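You operate a simulated robot arm through the tools that you are given. There is no shell and no other tool. Be economical: measure what you need, move in short steps, check, and stop when the job is done.

You are at the controls of a simulated two-armed robot. One attempt, no reset.

TASK
On the near end of the long table, fold the blue cloth panel in half, so that its two short edges meet.

The check looks at the end state, three seconds after you hand in, the way a careful person would. Anything else that was tipped, shoved, dropped, spilled or broken makes it a failure. Flat cloth is picked up by pressing the open fingertips on it (5 to 10 N) and closing them slowly along it; thin cloth reads only 2 to 8 mm in the jaws.

THE ROBOT
Two 7-joint arms with two-finger parallel grippers on one trunk, on a base that drives. Base frame: it is fixed to the floor where the robot stands at the start and does not move with it; the origin is under the middle of the robot, x ahead of it, y to its left, z up; the surface under the hand at the start is at about z = 880. Units: mm, degrees, N and s.
The left shoulder is at the start at [71, 156, 1130], the right one opposite. Places, roughly: blue cloth panel [800, 0, 900]; near end of the long table [1000, 500, 900]. Payload 3.91 kg a hand.
The TCP of each hand is the grasp point between the finger pads, 30 mm short of the fingertips. In the tool frame z runs along the fingers and y along their closing line. Largest opening 110 mm; finger width 20, thickness 10; the body of the gripper, 48 by 112 mm, starts 55 mm behind the TCP.
Orientation is told as [roll, pitch, yaw] about the base's x, y, z axes, in that order, counted from this pose: with the fingers straight down and closing along the base's y, the tool's x points along the base's -x, its y along +y and its z along -z.

THE INTERFACE
- The arms move only by the tool move_arm. It takes "left_increments", "right_increments" or both (then of equal length, played together; a hand with none holds still); each is a list of rows, each a list of 7 numbers: the shift along the tool's x, y, z in m, then the turn, a rotation vector about the tool's x, y, z in degrees, then the opening, from 0 (shut) to 1 (fully open). In form: [[dx, dy, dz, wx, wy, wz, claw], ...]. A call has 1 to 10 rows; each row shifts and turns the commanded pose from where the row before left it, along the tool's axes as they then stand. A row lasts 0.2 s, in which the tool goes at most 50 mm and 8.6 degrees; a call with a longer step from one row to the next is refused whole, and so is a gripper value outside its range. A pose out of reach is approached as far as the arm can. The call stops where the force on the tool passes 40 N (or 10 N more than at its start, if that is more) or the arm is blocked; 0.2 s more then pass. The fingers move at their own pace (about 108 mm/s each) and stop on an object; they squeeze with about 20 N. The grip force told is the motor's: it shows also when the fingers shut on nothing. Time passes only in rows, and 0.2 s behind the last, so rows that do not move let the fingers close. The reply holds the time, the measured pose of the TCP, the force on the tool along the base axes, the opening and the grip force, in the units named above and with some noise, with the torque about the TCP (base axes, N m) and any sound that the robot's microphone picked up, and new pictures: "pictures" is both (left out), scene, wrist or none (wrist: the cameras of the hands that moved).
- Cameras (640 x 400 px; columns grow to the right, rows downward): "scene" is now at [143.3, -1.6, 1366]; the picture's right is [-0.00, -1.00, 0.00], its down [-0.57, 0.00, -0.82] and it looks along [0.82, -0.00, -0.57] (base axes); focal length 277 px, centre (320, 200). "left" rides on the left gripper at [72, -17, -103] in its tool frame; the picture's right is [0.23, 0.97, 0.00], its down [-0.76, 0.18, -0.62] and it looks along [-0.61, 0.14, 0.78] (tool axes); focal length 222 px, centre (320, 200). "right" rides on the right gripper at [72, 17, -103] in its tool frame; the picture's right is [-0.23, 0.97, 0.00], its down [-0.76, -0.18, -0.62] and it looks along [-0.61, -0.14, 0.78] (tool axes); focal length 222 px, centre (320, 200). There is no depth. A picture from a camera that has moved, and an enlarged one, comes with that camera's place and axes in the base frame and with its lens. The place of the scene camera against the robot may be out by one fixed shift of up to 12 mm in any direction.
- lift_body(by): slides the trunk up (or, below 0, down) by that many mm; the arms and the scene camera ride with it, the base frame stays. It gives what a move gives, with no picture.
- steer(legs): drives the robot by 1 to 6 legs, each [ahead, left, turn to the left] in mm, mm and degrees, along the robot's own axes; the way and the turn of a leg run together, so that a leg with both is an arc; at most 1500 mm and 180 degrees a leg. The arms and the cameras ride along, it lands a little off, and it stops where it bumps. It gives what a move gives, and a new picture of the scene camera.
- turn_head(pan, tilt): turns the head with the scene camera to pan (to the left, within 86 degrees either way) and tilt (down, from -29 to 69), counted from straight ahead of the robot. It gives what a move gives, and a new picture of the scene camera.
- inspect(camera, box): a new picture of the part [left, top, right, bottom] of that camera's present view, enlarged. The clock stands still meanwhile.
- sign_off(): hands the job in; it is judged then, once.

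Go step by step. Nothing tells you exact positions but the pictures and the camera data: compare them with the known pose of the tool, close in by small moves and look again before you grip or let go. The budget is 120 turns and 260 pictures, counting those below and the enlarged ones. Unless the task says otherwise, let go and move clear before handing in, and close with one line.

The tools are called after ">>>" by a JSON object that holds its "op" and its "data". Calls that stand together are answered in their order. move_arm: Moves the arms, as the interface text tells. Its arguments: {"type":"object","properties":{"left_increments":{"type":"array","items":{"type":"array","items":{"type":"number"}}},"right_increments":{"type":"array","items":{"type":"array","items":{"type":"number"}}},"pictures":{"type":"string","enum":["both","scene","wrist","none"]}},"required":[]} The other tools are called the same way: lift_body (by) slides the trunk up or down; steer (legs) drives the base; turn_head (pan, tilt) turns the head that bears the scene camera; inspect (camera, box) takes an enlarged picture of a part of a camera's view; sign_off () hands the job in.

At the start:

```text
time_s: 0.0
left_eef_pos: [718.9, 362.4, 1113.3]
left_tcp_rot: [0.1, -0.1, 0.0]
left_ft_force: [-0.8, 0.7, -0.3]
left_torque: [0.0, 0.01, -0.01]
left_gripper_width: 109.9
left_finger_force: 0.2
right_eef_pos: [697.1, -271.0, 1084.7]
right_tcp_rot: [0.1, 0.0, 0.0]
right_ft_force: [-0.4, -0.6, 0.4]
right_torque: [0.02, 0.0, 0.02]
right_gripper_width: 110.0
right_finger_force: 0.1
trunk travel left (down, up): [-575.0, 365.0]
robot x, y, heading: [0.3, -1.1, 0.2]
head pan, tilt: [-0.2, 34.6]
```

scene: 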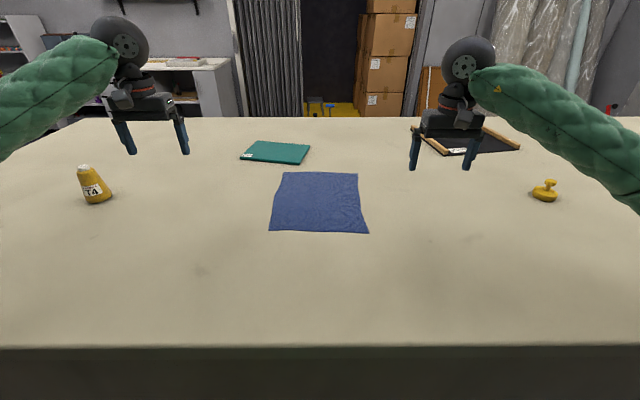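
right: 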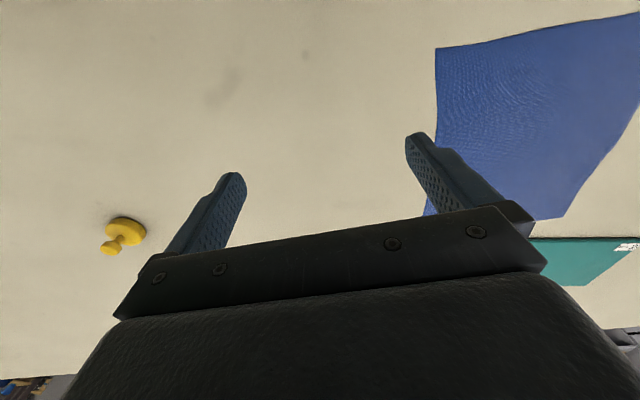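
left: 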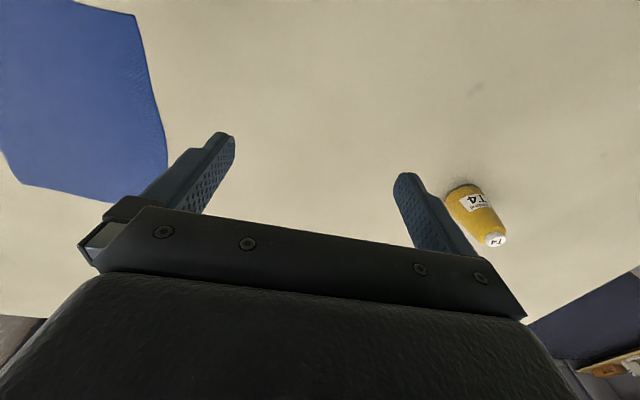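

The cloth lies at about x 695–1015 and y −133 to +132, so its short edges are the near and far ones, and the far edge is slightly out of reach. I'll take a closer look at the cloth, then check the room in front of the base.

>>> {"op": "inspect", "data": {"camera": "scene", "box": [230, 130, 390, 240]}}

>>> {"op": "turn_head", "data": {"pan": 0, "tilt": 69}}

```text
3.64 times, centred on (310, 185) of scene
camera zoom: at [143.3, -1.6, 1366.0], right [0.0, -1.0, 0.0], down [-0.57, 0.0, -0.82], along [0.82, 0.0, -0.57], focal length 1007 px, centre (356, 254)
```

zoom: 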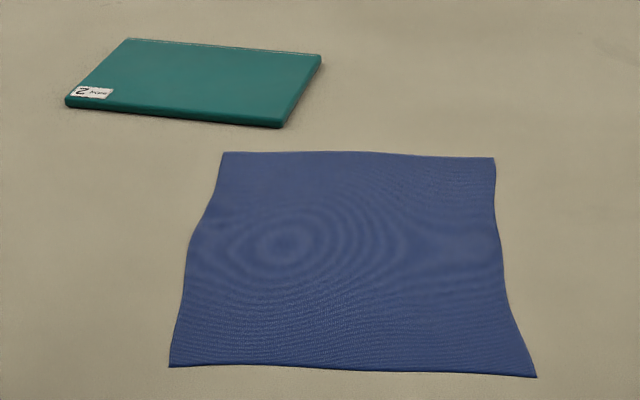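

```text
time_s: 1.0
left_eef_pos: [719.2, 361.5, 1114.3]
left_tcp_rot: [0.1, 0.0, 0.1]
left_ft_force: [-0.3, 0.0, -0.7]
left_torque: [0.01, -0.03, 0.01]
left_gripper_width: 110.3
left_finger_force: 0.1
right_eef_pos: [696.9, -271.1, 1085.2]
right_tcp_rot: [0.0, 0.0, 0.0]
right_ft_force: [-0.3, -0.8, 0.2]
right_torque: [0.01, 0.03, 0.0]
right_gripper_width: 110.0
right_finger_force: 0.1
trunk travel left (down, up): [-575.0, 365.0]
robot x, y, heading: [1.6, -0.9, -0.1]
head pan, tilt: [0.0, 68.8]
camera scene: at [110.9, -1.4, 1321.8], right [0.0, -1.0, 0.0], down [-0.93, 0.0, -0.36], along [0.36, 0.0, -0.93], focal length 277 px, centre (320, 200)
```

scene: 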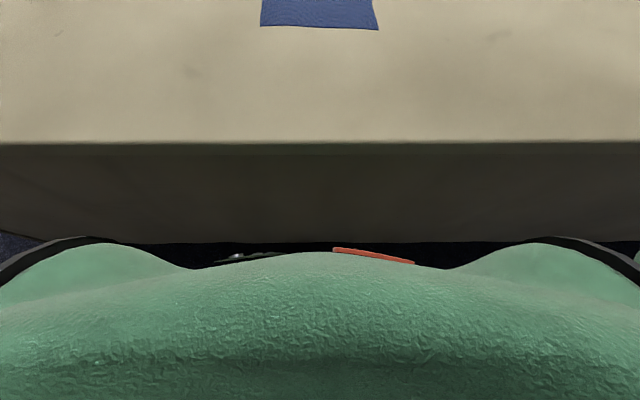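

The far edge needs a bit more reach, so I'll drive forward a short 50 mm. The arms are high and clear of everything.

>>> {"op": "steer", "data": {"legs": [[50, 0, 0]]}}

>>> {"op": "turn_head", "data": {"pan": 0, "tilt": 40}}

```text
time_s: 1.9
left_eef_pos: [769.8, 362.4, 1112.2]
left_tcp_rot: [0.0, 0.3, 0.0]
left_ft_force: [0.9, -0.1, -0.7]
left_torque: [0.0, 0.02, -0.02]
left_gripper_width: 110.1
left_finger_force: 0.0
right_eef_pos: [747.6, -271.6, 1084.8]
right_tcp_rot: [0.0, 0.2, 0.1]
right_ft_force: [-0.3, -0.1, -0.2]
right_torque: [0.02, 0.07, 0.0]
right_gripper_width: 109.8
right_finger_force: 0.0
trunk travel left (down, up): [-575.0, 365.0]
robot x, y, heading: [49.3, 1.8, 0.1]
head pan, tilt: [0.0, 68.8]
camera scene: at [162.7, -1.0, 1321.6], right [0.0, -1.0, 0.0], down [-0.93, 0.0, -0.36], along [0.36, 0.0, -0.93], focal length 277 px, centre (320, 200)
```

scene: 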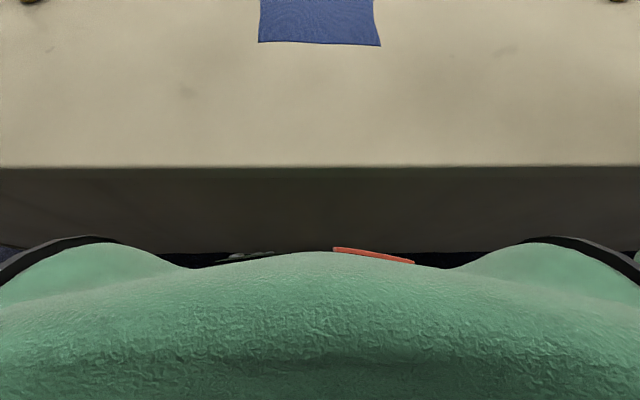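

```text
time_s: 2.9
left_eef_pos: [768.7, 361.6, 1113.9]
left_tcp_rot: [0.0, 0.2, 0.1]
left_ft_force: [1.0, -0.6, -0.2]
left_torque: [0.0, 0.0, -0.01]
left_gripper_width: 110.0
left_finger_force: 0.0
right_eef_pos: [747.0, -271.8, 1085.1]
right_tcp_rot: [0.0, 0.1, -0.1]
right_ft_force: [-0.3, 0.3, 0.8]
right_torque: [0.03, 0.01, -0.02]
right_gripper_width: 109.8
right_finger_force: 0.0
trunk travel left (down, up): [-575.0, 365.0]
robot x, y, heading: [48.9, -1.9, -0.3]
head pan, tilt: [0.0, 40.0]
camera scene: at [190.0, -1.1, 1357.7], right [0.0, -1.0, 0.0], down [-0.64, 0.0, -0.77], along [0.77, 0.0, -0.64], focal length 277 px, centre (320, 200)
```

scene: 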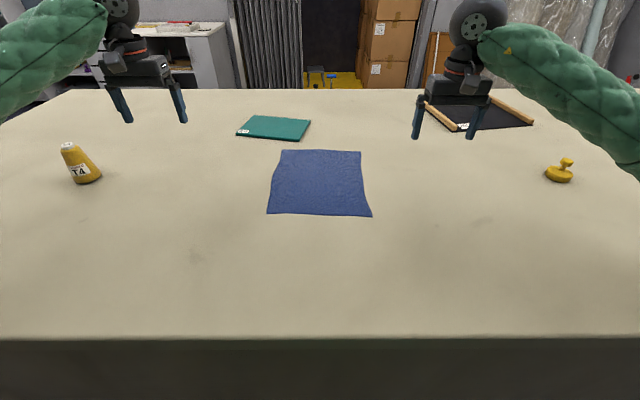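

The base drove forward without a bump. I'll bring both hands above the far corners with the fingers part open.

>>> {"op": "move_arm", "data": {"left_increments": [[-0.024, -0.0282, 0.0127, 0, 0, 0, 0.35], [-0.024, -0.0282, 0.0127, 0, 0, 0, 0.35], [-0.024, -0.0282, 0.0127, 0, 0, 0, 0.35], [-0.024, -0.0282, 0.0127, 0, 0, 0, 0.35], [-0.024, -0.0282, 0.0127, 0, 0, 0, 0.35], [-0.024, -0.0282, 0.0127, 0, 0, 0, 0.35], [-0.024, -0.0282, 0.0127, 0, 0, 0, 0.35], [-0.024, -0.0282, 0.0127, 0, 0, 0, 0.35], [-0.024, -0.0282, 0.0127, 0, 0, 0, 0.35], [0, 0, 0, 0, 0, 0, 0.35]], "right_increments": [[-0.0264, 0.0178, 0.0094, 0, 0, 0, 0.35], [-0.0264, 0.0178, 0.0094, 0, 0, 0, 0.35], [-0.0264, 0.0178, 0.0094, 0, 0, 0, 0.35], [-0.0264, 0.0178, 0.0094, 0, 0, 0, 0.35], [-0.0264, 0.0178, 0.0094, 0, 0, 0, 0.35], [-0.0264, 0.0178, 0.0094, 0, 0, 0, 0.35], [-0.0264, 0.0178, 0.0094, 0, 0, 0, 0.35], [-0.0264, 0.0178, 0.0094, 0, 0, 0, 0.35], [-0.0264, 0.0178, 0.0094, 0, 0, 0, 0.35], [0, 0, 0, 0, 0, 0, 0.35]]}}

```text
time_s: 5.0
left_eef_pos: [984.8, 107.2, 1001.3]
left_tcp_rot: [0.0, 0.0, 0.0]
left_ft_force: [-0.4, -0.1, -0.4]
left_torque: [0.02, -0.02, -0.03]
left_gripper_width: 38.4
left_finger_force: 0.0
right_eef_pos: [983.1, -110.1, 1000.6]
right_tcp_rot: [0.0, 0.0, 0.0]
right_ft_force: [-0.7, 0.6, -0.6]
right_torque: [0.03, 0.01, -0.01]
right_gripper_width: 38.7
right_finger_force: 0.3
trunk travel left (down, up): [-575.0, 365.0]
robot x, y, heading: [45.5, 0.4, 0.1]
head pan, tilt: [0.0, 40.0]
camera scene: at [188.8, -0.9, 1358.0], right [0.0, -1.0, 0.0], down [-0.64, 0.0, -0.77], along [0.77, 0.0, -0.64], focal length 277 px, centre (320, 200)
camera right: at [911.2, -92.1, 1103.8], right [0.23, 0.97, 0.0], down [0.76, -0.18, 0.62], along [0.61, -0.14, -0.78], focal length 222 px, centre (320, 200)
camera left: at [913.0, 89.8, 1102.3], right [-0.23, 0.97, 0.0], down [0.76, 0.18, 0.62], along [0.61, 0.14, -0.78], focal length 222 px, centre (320, 200)
```

scene: 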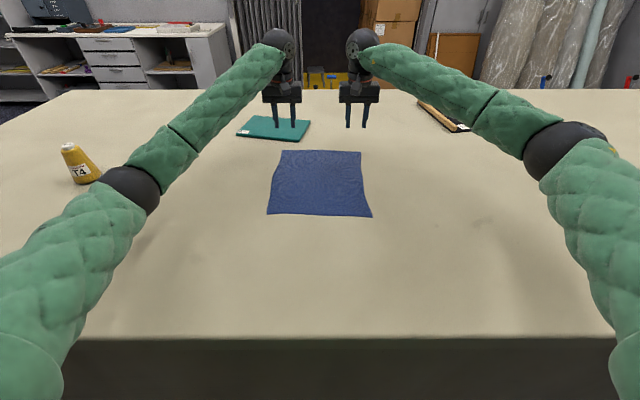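
right: 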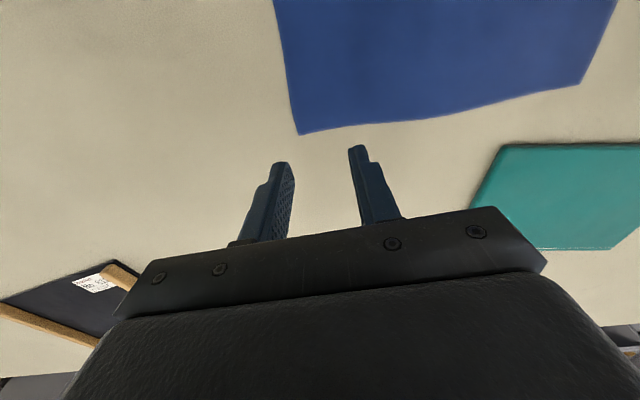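
left: 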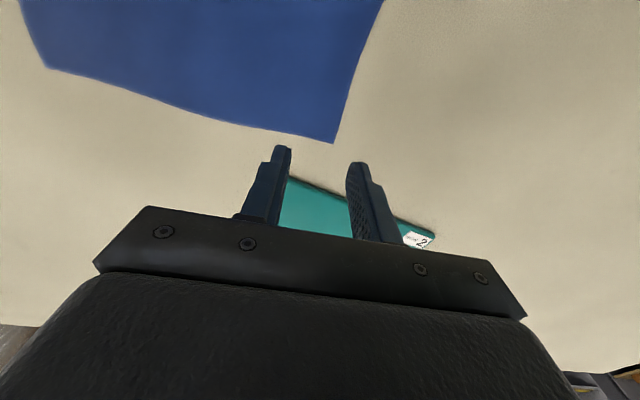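

The wrist cameras put the far corners at about (1007, 127) and (996, −134). I'll place the hands about 30 mm inside them and lower the fingertips to about 10 mm above the table.

>>> {"op": "move_arm", "data": {"left_increments": [[-0.004, -0.005, 0.02, 0, 0, 0, 0.3], [-0.004, -0.005, 0.02, 0, 0, 0, 0.3], [0, 0, 0.02, 0, 0, 0, 0.3], [0, 0, 0.02, 0, 0, 0, 0.3], [0, 0, 0, 0, 0, 0, 0.3]], "right_increments": [[0, 0.0035, 0.02, 0, 0, 0, 0.3], [0, 0.0035, 0.02, 0, 0, 0, 0.3], [0, 0, 0.02, 0, 0, 0, 0.3], [0, 0, 0.02, 0, 0, 0, 0.3], [0, 0, 0, 0, 0, 0, 0.3]]}}

```text
time_s: 6.5
left_eef_pos: [1000.5, 107.5, 962.9]
left_tcp_rot: [0.4, -2.9, 0.5]
left_ft_force: [-0.2, 0.3, -0.4]
left_torque: [-0.02, -0.02, -0.01]
left_gripper_width: 33.0
left_finger_force: 0.1
right_eef_pos: [981.6, -105.2, 923.8]
right_tcp_rot: [0.3, -0.3, -0.2]
right_ft_force: [-0.2, -1.2, -0.4]
right_torque: [-0.01, 0.01, 0.0]
right_gripper_width: 33.0
right_finger_force: 0.0
trunk travel left (down, up): [-575.0, 365.0]
robot x, y, heading: [52.3, 2.9, -0.1]
head pan, tilt: [0.0, 40.0]
stopped in row 5 (left hand): the arm was blocked; the commanded pose is now the measured one
camera scene: at [185.8, -2.9, 1357.2], right [0.0, -1.0, 0.0], down [-0.64, 0.0, -0.77], along [0.77, 0.0, -0.64], focal length 277 px, centre (320, 200)
camera right: at [909.3, -87.3, 1025.4], right [0.23, 0.97, 0.0], down [0.76, -0.18, 0.63], along [0.61, -0.14, -0.78], focal length 222 px, centre (320, 200)
camera left: at [924.3, 88.2, 1061.6], right [-0.24, 0.97, 0.0], down [0.73, 0.18, 0.66], along [0.65, 0.15, -0.75], focal length 222 px, centre (320, 200)
```

scene: 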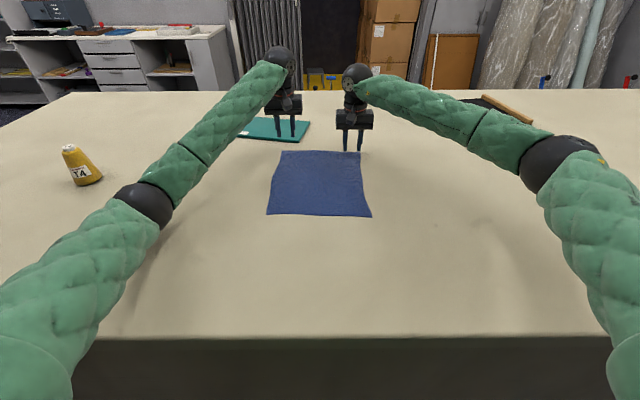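
right: 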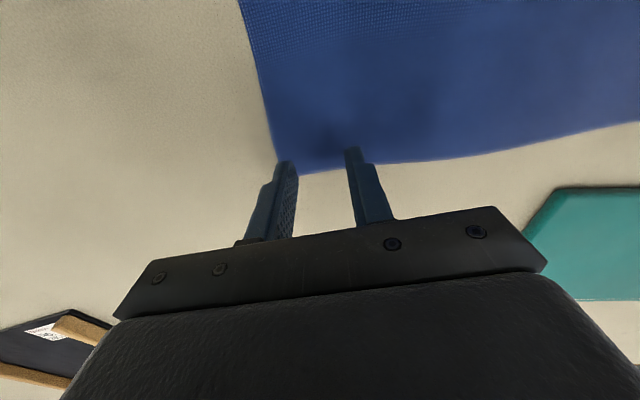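
left: 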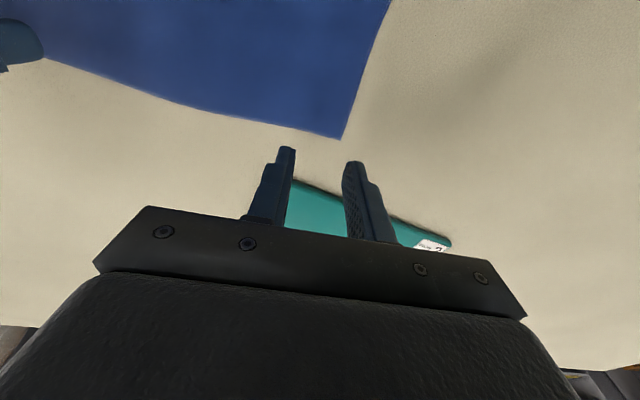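

The left arm is at its reach limit. I'll raise the right hand, straighten the left, and drive another 45 mm forward.

>>> {"op": "move_arm", "data": {"left_increments": [[0.02, -0.005, -0.01, 0, 0, 0, 0.3], [0.02, -0.005, 0, 0, 3, 0, 0.3], [0, 0, 0, 0, 0, 0, 0.3]], "right_increments": [[0.02, 0, -0.02, 0, 0, 0, 0.3], [0.015, 0, -0.02, 0, 0, 0, 0.3], [0, 0, 0, 0, 0, 0, 0.3]], "pictures": "none"}}

>>> {"op": "steer", "data": {"legs": [[45, 0, 0]]}}

```text
time_s: 7.2
left_eef_pos: [961.6, 90.6, 959.4]
left_tcp_rot: [0.4, 0.8, 0.3]
left_ft_force: [0.2, -0.2, -0.6]
left_torque: [0.05, 0.01, 0.01]
left_gripper_width: 32.8
left_finger_force: 0.0
right_eef_pos: [948.5, -106.9, 959.7]
right_tcp_rot: [0.3, -0.1, -0.3]
right_ft_force: [-0.5, -0.7, 0.5]
right_torque: [0.01, 0.0, -0.03]
right_gripper_width: 33.1
right_finger_force: 0.0
trunk travel left (down, up): [-575.0, 365.0]
robot x, y, heading: [56.6, 3.9, -0.4]
head pan, tilt: [0.0, 40.0]
```

```text
time_s: 8.2
left_eef_pos: [1008.0, 96.2, 959.5]
left_tcp_rot: [0.3, 1.0, 0.3]
left_ft_force: [0.6, -0.1, -0.5]
left_torque: [0.02, -0.02, 0.01]
left_gripper_width: 32.7
left_finger_force: 0.0
right_eef_pos: [995.6, -103.8, 961.5]
right_tcp_rot: [0.0, 0.0, -0.2]
right_ft_force: [0.4, 1.1, -0.1]
right_torque: [0.03, -0.02, 0.0]
right_gripper_width: 32.9
right_finger_force: 0.0
trunk travel left (down, up): [-575.0, 365.0]
robot x, y, heading: [98.3, 4.0, -0.3]
head pan, tilt: [0.0, 40.0]
camera scene: at [236.6, 0.4, 1358.0], right [0.0, -1.0, 0.0], down [-0.64, 0.0, -0.77], along [0.77, 0.0, -0.64], focal length 277 px, centre (320, 200)
```

scene: 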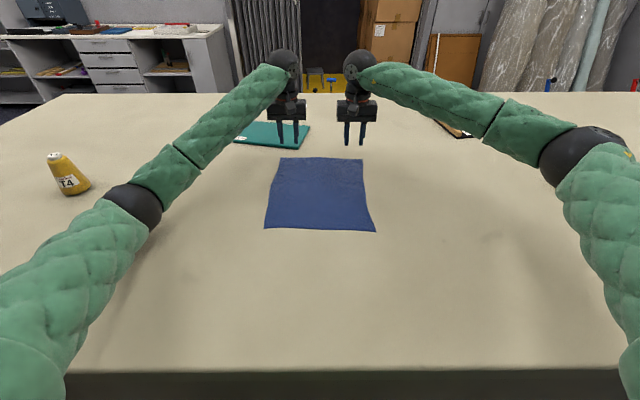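

The robot is now at x≈98. I'll set the hands back over the grip points and lower them to just above the cloth.

>>> {"op": "move_arm", "data": {"left_increments": [[0.008, 0, 0.02, 0, 0, 0, 0.3], [0.007, 0, 0.016, 0, -1, 0, 0.3], [0, 0, 0, 0, 0, 0, 0.3]], "right_increments": [[0.007, 0, 0.02, 0, 0, 0, 0.3], [0.006, 0, 0.016, 0, 0, 0, 0.3], [0, 0, 0, 0, 0, 0, 0.3]]}}

```text
time_s: 9.2
left_eef_pos: [1003.2, 93.2, 981.1]
left_tcp_rot: [0.8, -4.0, 0.3]
left_ft_force: [0.2, -0.2, -0.1]
left_torque: [0.03, -0.03, 0.02]
left_gripper_width: 32.9
left_finger_force: 0.1
right_eef_pos: [979.5, -115.1, 932.1]
right_tcp_rot: [0.4, -0.4, -0.8]
right_ft_force: [-0.2, 0.1, -0.2]
right_torque: [-0.01, 0.0, -0.02]
right_gripper_width: 32.7
right_finger_force: 0.1
trunk travel left (down, up): [-575.0, 365.0]
robot x, y, heading: [105.4, 10.7, -0.9]
head pan, tilt: [0.0, 40.0]
stopped in row 3 (left hand): the arm was blocked; the commanded pose is now the measured one
camera scene: at [230.9, -5.2, 1359.7], right [-0.01, -1.0, -0.01], down [-0.64, 0.01, -0.77], along [0.77, -0.01, -0.64], focal length 277 px, centre (320, 200)
camera right: at [906.5, -96.4, 1034.9], right [0.24, 0.97, 0.01], down [0.75, -0.19, 0.63], along [0.61, -0.14, -0.78], focal length 222 px, centre (320, 200)
camera left: at [924.8, 73.7, 1077.4], right [-0.23, 0.97, 0.0], down [0.71, 0.17, 0.68], along [0.66, 0.16, -0.74], focal length 222 px, centre (320, 200)
```

scene: 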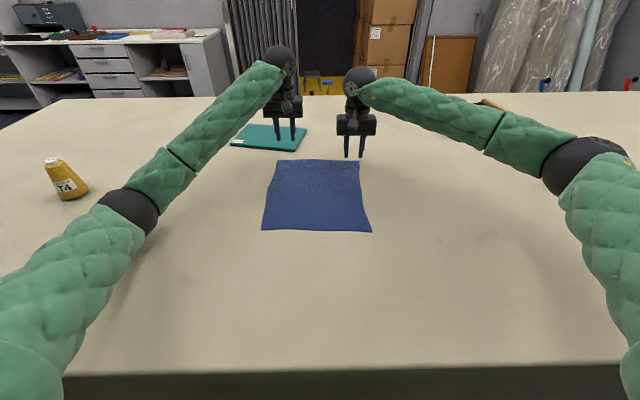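
right: 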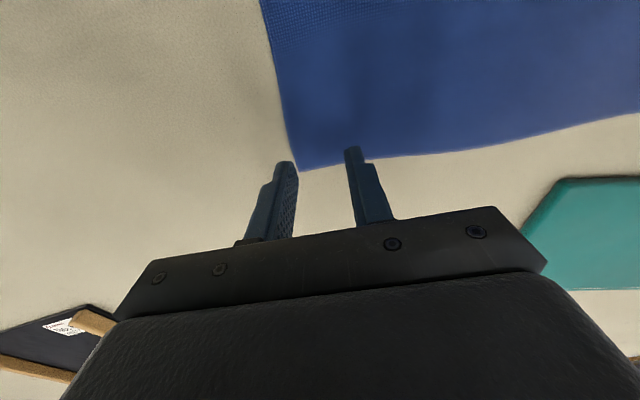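
left: 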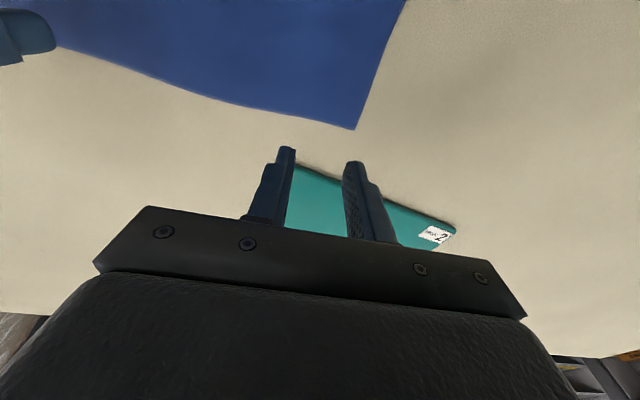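

The left arm is blocked well short of full stretch and the base got nudged, so its low elbow is probably touching the table. I'll lift the left hand and raise the trunk to clear the elbow.

>>> {"op": "move_arm", "data": {"left_increments": [[0.02, 0, -0.03, 0, 0, 0, 0.3], [0.02, 0, -0.03, 0, 4, 0, 0.3], [0, 0, 0, 0, 0, 0, 0.3]], "right_increments": [[0.0, 0, -0.03, 0, 0, 0, 0.3], [0.0, 0, -0.03, 0, 0, 0, 0.3], [0, 0, 0, 0, 0, 0, 0.3]], "pictures": "none"}}

>>> {"op": "lift_body", "data": {"by": 150}}

>>> {"op": "inspect", "data": {"camera": "scene", "box": [0, 0, 640, 400]}}

```text
time_s: 9.9
left_eef_pos: [969.4, 96.9, 1014.0]
left_tcp_rot: [0.3, 1.7, 0.2]
left_ft_force: [0.8, 0.5, -1.1]
left_torque: [0.0, 0.05, -0.01]
left_gripper_width: 33.1
left_finger_force: 0.0
right_eef_pos: [989.8, -107.7, 982.2]
right_tcp_rot: [-0.1, 0.3, -0.8]
right_ft_force: [0.8, 0.3, -0.8]
right_torque: [-0.04, 0.0, -0.03]
right_gripper_width: 33.3
right_finger_force: 0.1
trunk travel left (down, up): [-575.0, 365.0]
robot x, y, heading: [105.8, 9.3, -0.8]
head pan, tilt: [0.0, 40.0]
```

```text
time_s: 11.7
left_eef_pos: [969.0, 96.2, 1167.2]
left_tcp_rot: [0.3, 1.4, 0.2]
left_ft_force: [-0.7, 0.7, 0.0]
left_torque: [0.01, 0.02, -0.01]
left_gripper_width: 33.1
left_finger_force: 0.0
right_eef_pos: [988.8, -107.9, 1133.7]
right_tcp_rot: [0.0, 0.1, -0.7]
right_ft_force: [0.8, 0.0, 0.3]
right_torque: [-0.02, 0.01, -0.01]
right_gripper_width: 33.0
right_finger_force: 0.0
trunk travel left (down, up): [-725.0, 215.0]
robot x, y, heading: [103.5, 11.4, -0.6]
head pan, tilt: [0.0, 40.0]
```

```text
1.00 times, centred on (320, 200) of scene (not enlarged: the box is as wide or as high as the picture)
camera zoom: at [244.2, 3.9, 1507.7], right [-0.01, -1.0, 0.0], down [-0.64, 0.01, -0.77], along [0.77, -0.01, -0.64], focal length 277 px, centre (320, 200)
```

zoom: 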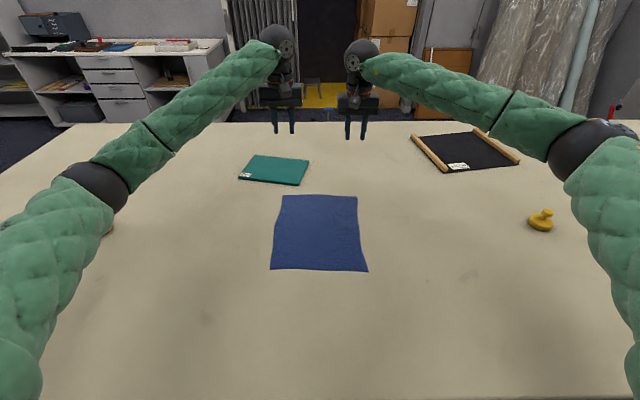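

Now with more shoulder height, I'll bring both hands down again over the grip points and stop about 12 mm above the cloth.

>>> {"op": "move_arm", "data": {"left_increments": [[-0.004, 0, 0.04, 0, -1.4, 0, 0.3], [-0.004, 0, 0.04, 0, 0, 0, 0.3], [-0.004, 0, 0.04, 0, 0, 0, 0.3], [-0.004, 0, 0.04, 0, 0, 0, 0.3], [-0.004, 0, 0.04, 0, 0, 0, 0.3], [-0.004, 0.002, 0.04, 0, 0, 0, 0.3], [0, 0, 0, 0, 0, 0, 0.3]], "right_increments": [[0.001, 0.001, 0.035, 0, 0, 0, 0.3], [0.001, 0.001, 0.035, 0, 0, 0, 0.3], [0.001, 0.001, 0.035, 0, 0, 0, 0.3], [0.001, 0.001, 0.035, 0, 0, 0, 0.3], [0.001, 0.001, 0.035, 0, 0, 0, 0.3], [0.001, 0, 0.034, 0, 0, 0, 0.3], [0, 0, 0, 0, 0, 0, 0.3]]}}

```text
time_s: 13.3
left_eef_pos: [990.7, 101.3, 927.5]
left_tcp_rot: [0.4, -0.1, 0.2]
left_ft_force: [0.1, 0.3, -1.0]
left_torque: [0.0, -0.03, 0.0]
left_gripper_width: 32.9
left_finger_force: 0.1
right_eef_pos: [981.9, -103.9, 926.2]
right_tcp_rot: [-0.1, 0.0, -0.7]
right_ft_force: [-0.1, -0.4, 0.2]
right_torque: [0.01, -0.03, 0.02]
right_gripper_width: 32.8
right_finger_force: 0.1
trunk travel left (down, up): [-725.0, 215.0]
robot x, y, heading: [102.6, 4.5, -1.0]
head pan, tilt: [0.0, 40.0]
camera scene: at [243.0, 4.0, 1508.0], right [-0.01, -1.0, 0.0], down [-0.64, 0.01, -0.77], along [0.77, -0.01, -0.64], focal length 277 px, centre (320, 200)
camera right: at [909.4, -84.8, 1029.3], right [0.24, 0.97, 0.0], down [0.76, -0.19, 0.62], along [0.6, -0.15, -0.78], focal length 222 px, centre (320, 200)
camera left: at [917.9, 82.2, 1029.9], right [-0.23, 0.97, 0.01], down [0.76, 0.18, 0.63], along [0.61, 0.15, -0.78], focal length 222 px, centre (320, 200)
```

scene: 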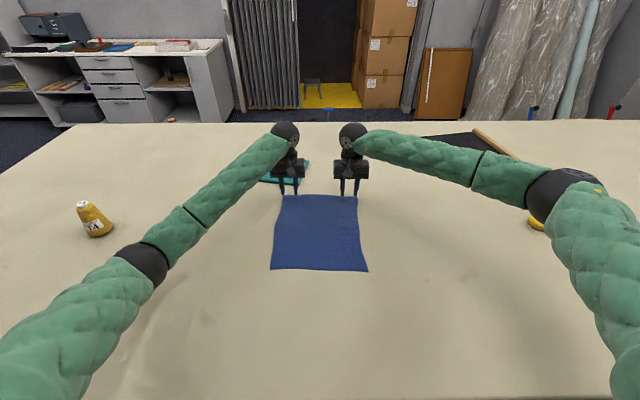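
right: 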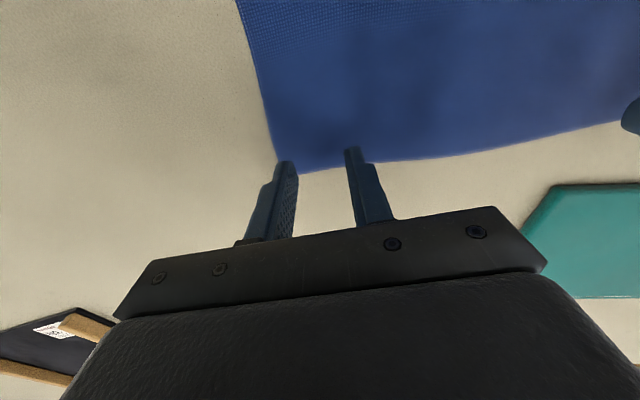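
left: 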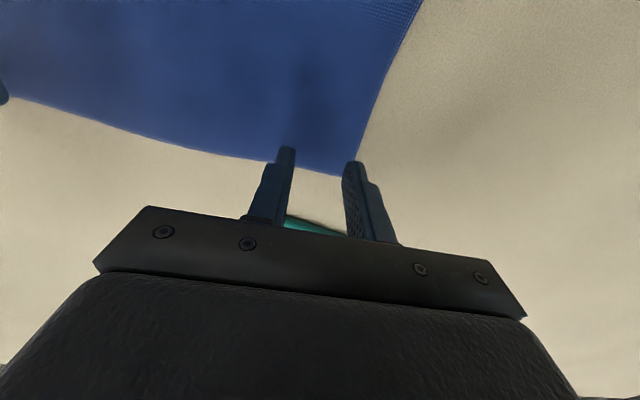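

The corners are at (1005, 124) and (990, −131). I'll nudge the hands slightly inward and descend towards contact.

>>> {"op": "move_arm", "data": {"left_increments": [[0.002, -0.006, 0.005, 0, 0, 0, 0.3], [0, 0, 0.005, 0, 0, 0, 0.3], [0, 0, 0, 0, 0, 0, 0.3]], "right_increments": [[0.006, 0.001, 0.005, 0, 0, 0, 0.3], [0, 0, 0.005, 0, 0, 0, 0.3], [0, 0, 0, 0, 0, 0, 0.3]], "pictures": "none"}}

>>> {"op": "move_arm", "data": {"left_increments": [[0, 0, 0.002, 0, 0, 0, 0.3], [0, 0, 0.001, 0, 0, 0, 0.3], [0, 0, 0, 0, 0, 0, 0.3]], "right_increments": [[0, 0, 0.002, 0, 0, 0, 0.3], [0, 0, 0.001, 0, 0, 0, 0.3], [0, 0, 0, 0, 0, 0, 0.3]], "pictures": "wrist"}}

```text
time_s: 14.1
left_eef_pos: [988.1, 93.6, 917.6]
left_tcp_rot: [0.4, 0.0, 0.2]
left_ft_force: [0.3, 0.3, 0.2]
left_torque: [0.0, -0.03, 0.02]
left_gripper_width: 33.1
left_finger_force: 0.0
right_eef_pos: [976.0, -102.4, 915.7]
right_tcp_rot: [0.0, 0.1, -0.7]
right_ft_force: [-0.4, 0.2, 0.2]
right_torque: [0.0, -0.01, -0.01]
right_gripper_width: 33.0
right_finger_force: 0.1
trunk travel left (down, up): [-725.0, 215.0]
robot x, y, heading: [105.0, 5.0, -0.7]
head pan, tilt: [0.0, 40.0]
```

```text
time_s: 14.9
left_eef_pos: [988.7, 94.5, 913.9]
left_tcp_rot: [0.4, 0.0, 0.2]
left_ft_force: [-0.1, 0.2, -0.9]
left_torque: [0.0, 0.0, 0.0]
left_gripper_width: 33.2
left_finger_force: 0.1
right_eef_pos: [976.6, -102.7, 912.5]
right_tcp_rot: [0.0, 0.2, -0.8]
right_ft_force: [0.8, 0.6, 0.7]
right_torque: [-0.01, 0.0, 0.03]
right_gripper_width: 32.9
right_finger_force: 0.0
trunk travel left (down, up): [-725.0, 215.0]
robot x, y, heading: [102.4, 7.2, -0.6]
head pan, tilt: [0.0, 40.0]
camera right: at [904.3, -83.4, 1015.6], right [0.24, 0.97, 0.0], down [0.76, -0.19, 0.62], along [0.6, -0.15, -0.78], focal length 222 px, centre (320, 200)
camera left: at [917.1, 76.5, 1016.2], right [-0.23, 0.97, 0.01], down [0.76, 0.18, 0.62], along [0.61, 0.15, -0.78], focal length 222 px, centre (320, 200)
```

right: 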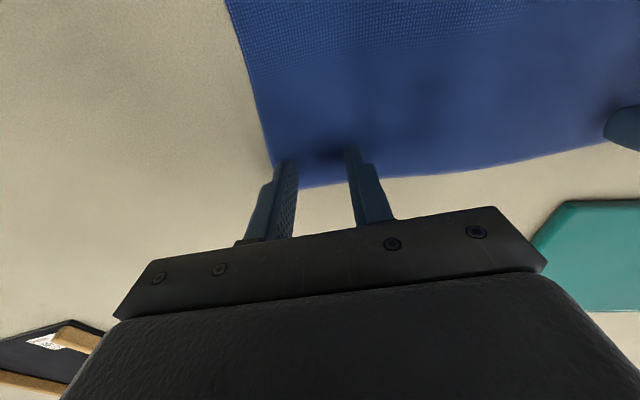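
left: 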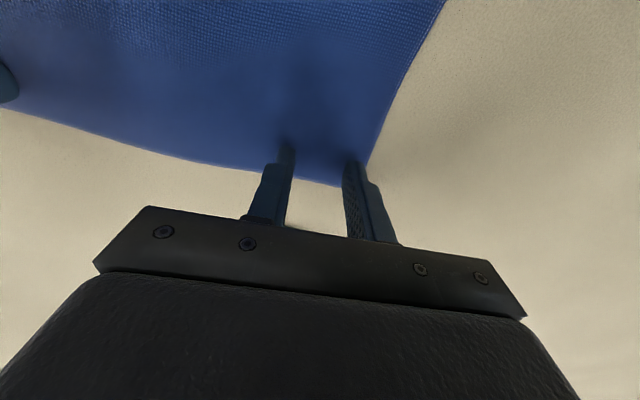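

The tips are inside both corners and almost touching. I'll go down a few more millimetres while watching the force.

>>> {"op": "move_arm", "data": {"left_increments": [[0, 0, 0.0015, 0, 0, 0, 0.3], [0, 0, 0.0015, 0, 0, 0, 0.3], [0, 0, 0, 0, 0, 0, 0.3]], "right_increments": [[0, 0, 0.0015, 0, 0, 0, 0.3], [0, 0, 0.0015, 0, 0, 0, 0.3], [0, 0, 0, 0, 0, 0, 0.3]], "pictures": "none"}}

```text
time_s: 15.7
left_eef_pos: [987.5, 94.8, 912.2]
left_tcp_rot: [0.4, -0.2, 0.3]
left_ft_force: [-0.6, -0.4, -0.1]
left_torque: [0.0, -0.03, -0.02]
left_gripper_width: 32.7
left_finger_force: 0.2
right_eef_pos: [976.9, -102.5, 911.0]
right_tcp_rot: [0.0, 0.0, -0.8]
right_ft_force: [2.8, -1.9, 11.3]
right_torque: [-0.05, -0.09, 0.01]
right_gripper_width: 33.2
right_finger_force: 0.1
trunk travel left (down, up): [-725.0, 215.0]
robot x, y, heading: [105.5, 5.0, -0.6]
head pan, tilt: [0.0, 40.0]
```

>>> {"op": "move_arm", "data": {"left_increments": [[0, 0, 0.001, 0, 0, 0, 0.3], [0, 0, 0.0005, 0, 0, 0, 0.3], [0, 0, 0, 0, 0, 0, 0.3]], "right_increments": [[0, 0, -0.0003, 0, 0, 0, 0.3], [0, 0, 0, 0, 0, 0, 0.3], [0, 0, 0, 0, 0, 0, 0.3]], "pictures": "none"}}

```text
time_s: 16.5
left_eef_pos: [987.0, 94.2, 911.4]
left_tcp_rot: [0.2, -0.2, 0.2]
left_ft_force: [-0.2, 0.0, 5.2]
left_torque: [-0.1, 0.02, 0.0]
left_gripper_width: 32.9
left_finger_force: 0.1
right_eef_pos: [975.7, -103.2, 911.1]
right_tcp_rot: [0.1, 0.0, -0.8]
right_ft_force: [6.6, -0.7, 14.0]
right_torque: [-0.08, -0.22, -0.03]
right_gripper_width: 33.1
right_finger_force: 0.0
trunk travel left (down, up): [-725.0, 215.0]
robot x, y, heading: [108.4, 6.1, -0.6]
head pan, tilt: [0.0, 40.0]
```

Left force is good at 5 N and right is a bit high at 14 N. I'll ease the right and close both slowly.

>>> {"op": "move_arm", "data": {"left_increments": [[0, 0, 0.0003, 0, 0, 0, 0.3], [0, 0, 0, 0, 0, 0, 0.27], [0, 0, 0, 0, 0, 0, 0.24], [0, 0, 0, 0, 0, 0, 0.21], [0, 0, 0, 0, 0, 0, 0.18], [0, 0, 0, 0, 0, 0, 0.15], [0, 0, 0, 0, 0, 0, 0.12], [0, 0, 0, 0, 0, 0, 0.09], [0, 0, 0, 0, 0, 0, 0.06], [0, 0, 0, 0, 0, 0, 0.03]], "right_increments": [[0, 0, -0.0011, 0, 0, 0, 0.3], [0, 0, 0, 0, 0, 0, 0.27], [0, 0, 0, 0, 0, 0, 0.24], [0, 0, 0, 0, 0, 0, 0.21], [0, 0, 0, 0, 0, 0, 0.18], [0, 0, 0, 0, 0, 0, 0.15], [0, 0, 0, 0, 0, 0, 0.12], [0, 0, 0, 0, 0, 0, 0.09], [0, 0, 0, 0, 0, 0, 0.06], [0, 0, 0, 0, 0, 0, 0.03]], "pictures": "wrist"}}

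```text
time_s: 18.7
left_eef_pos: [988.1, 94.0, 910.0]
left_tcp_rot: [0.5, -0.1, 0.2]
left_ft_force: [-0.2, -3.2, 19.1]
left_torque: [-0.24, -0.03, -0.01]
left_gripper_width: 2.4
left_finger_force: 0.1
right_eef_pos: [975.6, -102.0, 912.1]
right_tcp_rot: [0.0, 0.0, -0.8]
right_ft_force: [0.4, -0.3, 0.6]
right_torque: [-0.01, -0.05, -0.04]
right_gripper_width: 3.1
right_finger_force: 0.1
trunk travel left (down, up): [-725.0, 215.0]
robot x, y, heading: [104.2, 6.4, -0.7]
head pan, tilt: [0.0, 40.0]
camera right: at [903.2, -83.8, 1015.0], right [0.24, 0.97, 0.0], down [0.76, -0.19, 0.62], along [0.6, -0.15, -0.78], focal length 222 px, centre (320, 200)
camera left: at [916.3, 75.7, 1012.9], right [-0.23, 0.97, 0.01], down [0.76, 0.18, 0.63], along [0.61, 0.15, -0.78], focal length 222 px, centre (320, 200)
```

right: 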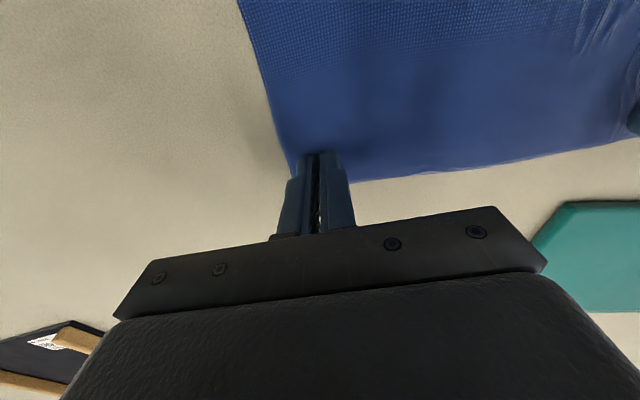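
left: 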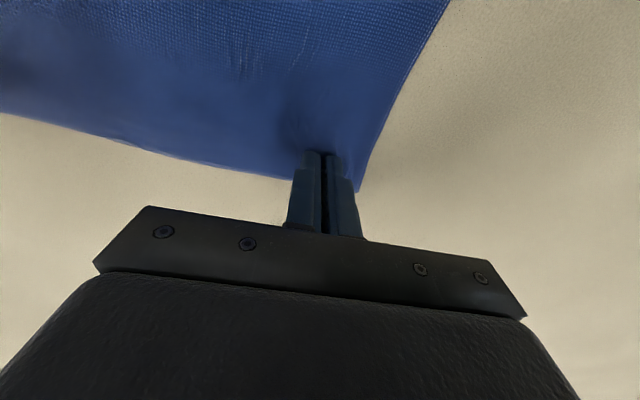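

The left seems to have drawn up a wrinkle, while the right slipped at low force. I'll squeeze both fully and read the widths.

>>> {"op": "move_arm", "data": {"left_increments": [[0, 0, 0, 0, 0, 0, 0], [0, 0, 0, 0, 0, 0, 0]], "right_increments": [[0, 0, 0, 0, 0, 0, 0], [0, 0, 0, 0, 0, 0, 0]], "pictures": "none"}}

>>> {"op": "inspect", "data": {"camera": "left", "box": [220, 100, 420, 250]}}

```text
time_s: 19.3
left_eef_pos: [989.8, 93.3, 910.9]
left_tcp_rot: [0.4, -0.2, 0.2]
left_ft_force: [1.0, -4.4, 19.4]
left_torque: [-0.25, -0.07, -0.02]
left_gripper_width: 0.0
left_finger_force: 19.8
right_eef_pos: [976.1, -104.2, 912.8]
right_tcp_rot: [-0.1, 0.0, -0.8]
right_ft_force: [0.3, -0.2, -0.3]
right_torque: [0.02, 0.01, 0.0]
right_gripper_width: 0.0
right_finger_force: 19.6
trunk travel left (down, up): [-725.0, 215.0]
robot x, y, heading: [103.2, 6.1, -0.7]
head pan, tilt: [0.0, 40.0]
```

```text
2.67 times, centred on (320, 175) of left
camera zoom: at [916.3, 75.5, 1012.9], right [-0.23, 0.97, 0.01], down [0.76, 0.18, 0.63], along [0.61, 0.15, -0.78], focal length 592 px, centre (320, 267)
```

zoom: 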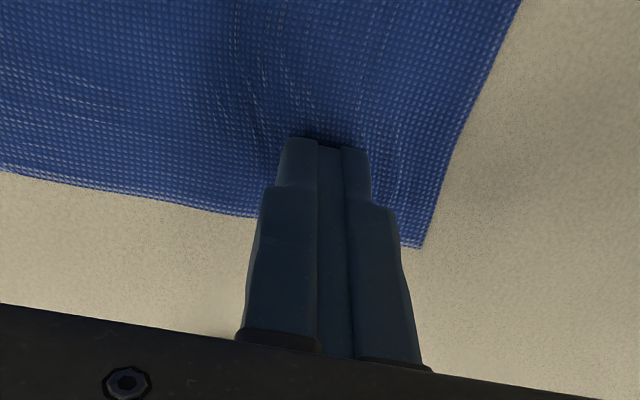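

Both jaws shut empty at 0.0 mm: the left pressed too hard and the right too lightly. I'll lift, reopen wider and a bit further inward, and redo it with controlled force.

>>> {"op": "move_arm", "data": {"left_increments": [[0, 0, -0.006, 0, 0, 0, 0], [0, -0.006, 0, 0, 0, 0, 0.45], [0, 0, 0, 0, 0, 0, 0.45], [0, 0, 0.003, 0, 0, 0, 0.45], [0, 0, 0, 0, 0, 0, 0.45]], "right_increments": [[0, 0, -0.004, 0, 0, 0, 0], [0, 0.006, 0, 0, 0, 0, 0.45], [0, 0, 0, 0, 0, 0, 0.45], [0, 0, 0.0035, 0, 0, 0, 0.45], [0, 0, 0, 0, 0, 0, 0.45]], "pictures": "wrist"}}

```text
time_s: 20.5
left_eef_pos: [989.6, 90.8, 914.7]
left_tcp_rot: [0.4, -0.2, 0.3]
left_ft_force: [-0.5, -0.5, 0.0]
left_torque: [0.0, 0.04, 0.03]
left_gripper_width: 49.4
left_finger_force: 0.0
right_eef_pos: [976.6, -95.8, 912.1]
right_tcp_rot: [0.1, 0.0, -0.7]
right_ft_force: [-1.4, 0.3, 0.5]
right_torque: [-0.03, 0.0, -0.02]
right_gripper_width: 49.3
right_finger_force: 0.0
trunk travel left (down, up): [-725.0, 215.0]
robot x, y, heading: [101.6, 6.1, -0.7]
head pan, tilt: [0.0, 40.0]
camera right: at [904.3, -76.5, 1015.2], right [0.24, 0.97, 0.0], down [0.76, -0.19, 0.62], along [0.6, -0.15, -0.78], focal length 222 px, centre (320, 200)
camera left: at [918.1, 71.5, 1016.4], right [-0.23, 0.97, 0.01], down [0.76, 0.18, 0.63], along [0.61, 0.15, -0.78], focal length 222 px, centre (320, 200)
```

right: 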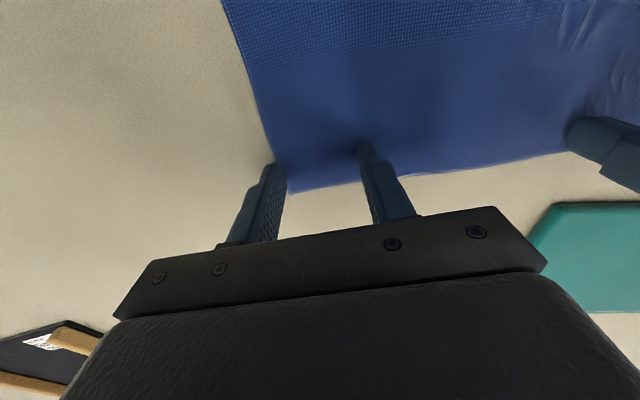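
left: 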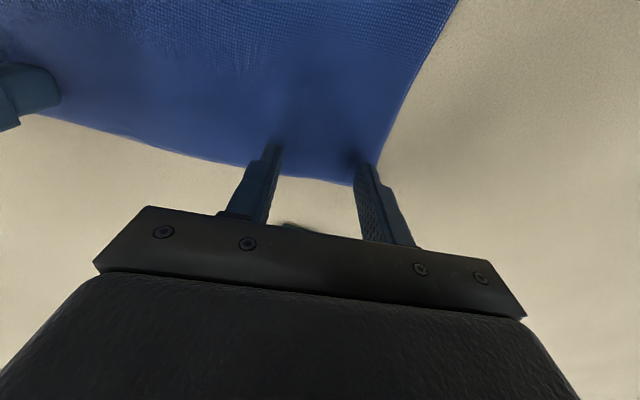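

The outer fingers sit on the cloth's side edges, so I'll shift each inward by 6 mm and press down.

>>> {"op": "move_arm", "data": {"left_increments": [[0, -0.006, 0, 0, 0, 0, 0.45], [0, 0, 0.0025, 0, 0, 0, 0.45], [0, 0, 0, 0, 0, 0, 0.45]], "right_increments": [[0, 0.006, -0.001, 0, 0, 0, 0.45], [0, 0, 0.0018, 0, 0, 0, 0.45], [0, 0, 0, 0, 0, 0, 0.45]], "pictures": "none"}}

```text
time_s: 21.3
left_eef_pos: [988.9, 90.3, 918.7]
left_tcp_rot: [0.4, -0.7, 0.5]
left_ft_force: [-0.7, 0.0, -0.5]
left_torque: [-0.04, 0.02, -0.03]
left_gripper_width: 49.6
left_finger_force: 0.1
right_eef_pos: [974.1, -85.1, 913.5]
right_tcp_rot: [0.0, -0.1, -0.7]
right_ft_force: [0.2, -0.6, -0.6]
right_torque: [0.01, -0.01, -0.01]
right_gripper_width: 49.8
right_finger_force: 0.1
trunk travel left (down, up): [-725.0, 215.0]
robot x, y, heading: [103.7, 9.6, -0.6]
head pan, tilt: [0.0, 40.0]
```

The left hand isn't following: it stayed at y 90 and drifted up. I'll look at the scene to find what blocks it.

>>> {"op": "turn_head", "data": {"pan": 30, "tilt": 45}}

```text
time_s: 22.2
left_eef_pos: [989.7, 89.5, 920.1]
left_tcp_rot: [0.5, -0.8, 0.4]
left_ft_force: [0.1, 0.4, -0.2]
left_torque: [0.0, 0.01, 0.01]
left_gripper_width: 49.7
left_finger_force: 0.1
right_eef_pos: [973.7, -87.9, 914.0]
right_tcp_rot: [-0.1, -0.2, -0.8]
right_ft_force: [0.2, 0.4, -0.6]
right_torque: [-0.02, -0.01, -0.02]
right_gripper_width: 49.5
right_finger_force: 0.1
trunk travel left (down, up): [-725.0, 215.0]
robot x, y, heading: [105.3, 9.6, -0.9]
head pan, tilt: [30.0, 45.0]
camera scene: at [225.0, 48.2, 1501.4], right [0.49, -0.87, 0.0], down [-0.61, -0.35, -0.71], along [0.62, 0.34, -0.71], focal length 277 px, centre (320, 200)
```

scene: 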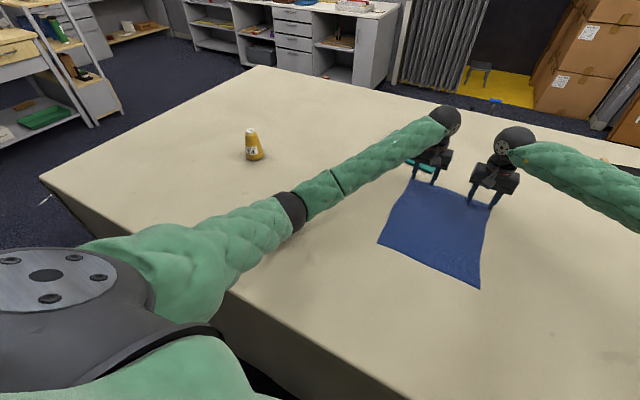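

The left wrist seems to be at a joint limit, because its elbow hangs low and the "blocked" pose drifts to fingers-forward. Nothing is touching the table. I'll raise the hands, lift the trunk another 110 mm, and move 40 mm closer to give it room.

>>> {"op": "move_arm", "data": {"left_increments": [[0.01, 0, -0.03, 0, 0.5, 0, 0.45], [0.01, 0, -0.03, 0, 0, 0, 0.45], [0, 0, 0, 0, 0, 0, 0.45]], "right_increments": [[0, 0, -0.03, 0, 0, 0, 0.45], [0, 0, -0.03, 0, 0, 0, 0.45], [0, 0, 0, 0, 0, 0, 0.45]], "pictures": "none"}}

>>> {"op": "lift_body", "data": {"by": 110}}

>>> {"op": "steer", "data": {"legs": [[40, -5, 0.7]]}}

```text
time_s: 23.1
left_eef_pos: [966.4, 81.2, 970.9]
left_tcp_rot: [0.2, 0.5, 0.1]
left_ft_force: [-1.0, 0.8, 0.3]
left_torque: [-0.07, -0.03, 0.02]
left_gripper_width: 49.6
left_finger_force: 0.0
right_eef_pos: [973.3, -89.0, 973.7]
right_tcp_rot: [0.0, -0.1, -0.8]
right_ft_force: [0.2, 0.3, 0.9]
right_torque: [-0.02, -0.02, 0.02]
right_gripper_width: 49.3
right_finger_force: 0.1
trunk travel left (down, up): [-725.0, 215.0]
robot x, y, heading: [100.4, 3.9, -0.5]
head pan, tilt: [30.0, 45.0]
```

```text
time_s: 24.5
left_eef_pos: [969.7, 81.8, 1079.7]
left_tcp_rot: [0.5, 0.5, 0.3]
left_ft_force: [0.7, 0.6, 0.4]
left_torque: [-0.01, 0.04, 0.02]
left_gripper_width: 49.4
left_finger_force: 0.0
right_eef_pos: [976.4, -90.2, 1081.5]
right_tcp_rot: [0.1, 0.2, -0.8]
right_ft_force: [0.5, -0.3, -0.4]
right_torque: [0.0, -0.01, 0.0]
right_gripper_width: 49.6
right_finger_force: 0.1
trunk travel left (down, up): [-835.0, 105.0]
robot x, y, heading: [102.2, 6.2, -0.8]
head pan, tilt: [30.0, 45.0]
```

```text
time_s: 25.3
left_eef_pos: [984.4, 85.0, 1078.5]
left_tcp_rot: [0.3, 0.7, 0.6]
left_ft_force: [0.5, 1.4, -0.8]
left_torque: [0.01, 0.06, 0.03]
left_gripper_width: 49.6
left_finger_force: 0.0
right_eef_pos: [995.6, -87.0, 1080.8]
right_tcp_rot: [0.1, 0.2, -0.4]
right_ft_force: [0.3, -0.6, -1.7]
right_torque: [-0.05, 0.02, -0.01]
right_gripper_width: 49.3
right_finger_force: 0.1
trunk travel left (down, up): [-835.0, 105.0]
robot x, y, heading: [123.0, 0.6, -0.3]
head pan, tilt: [30.0, 45.0]
stopped in leg 1: the robot was blocked; the commanded pose is now the measured one
camera scene: at [248.2, 42.7, 1610.2], right [0.49, -0.87, 0.0], down [-0.62, -0.35, -0.71], along [0.61, 0.35, -0.71], focal length 277 px, centre (320, 200)
```

scene: 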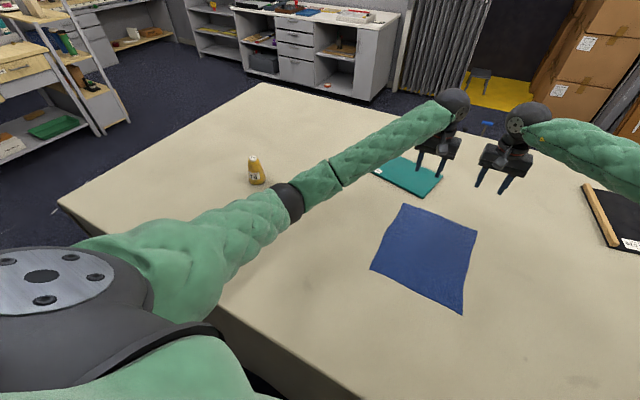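

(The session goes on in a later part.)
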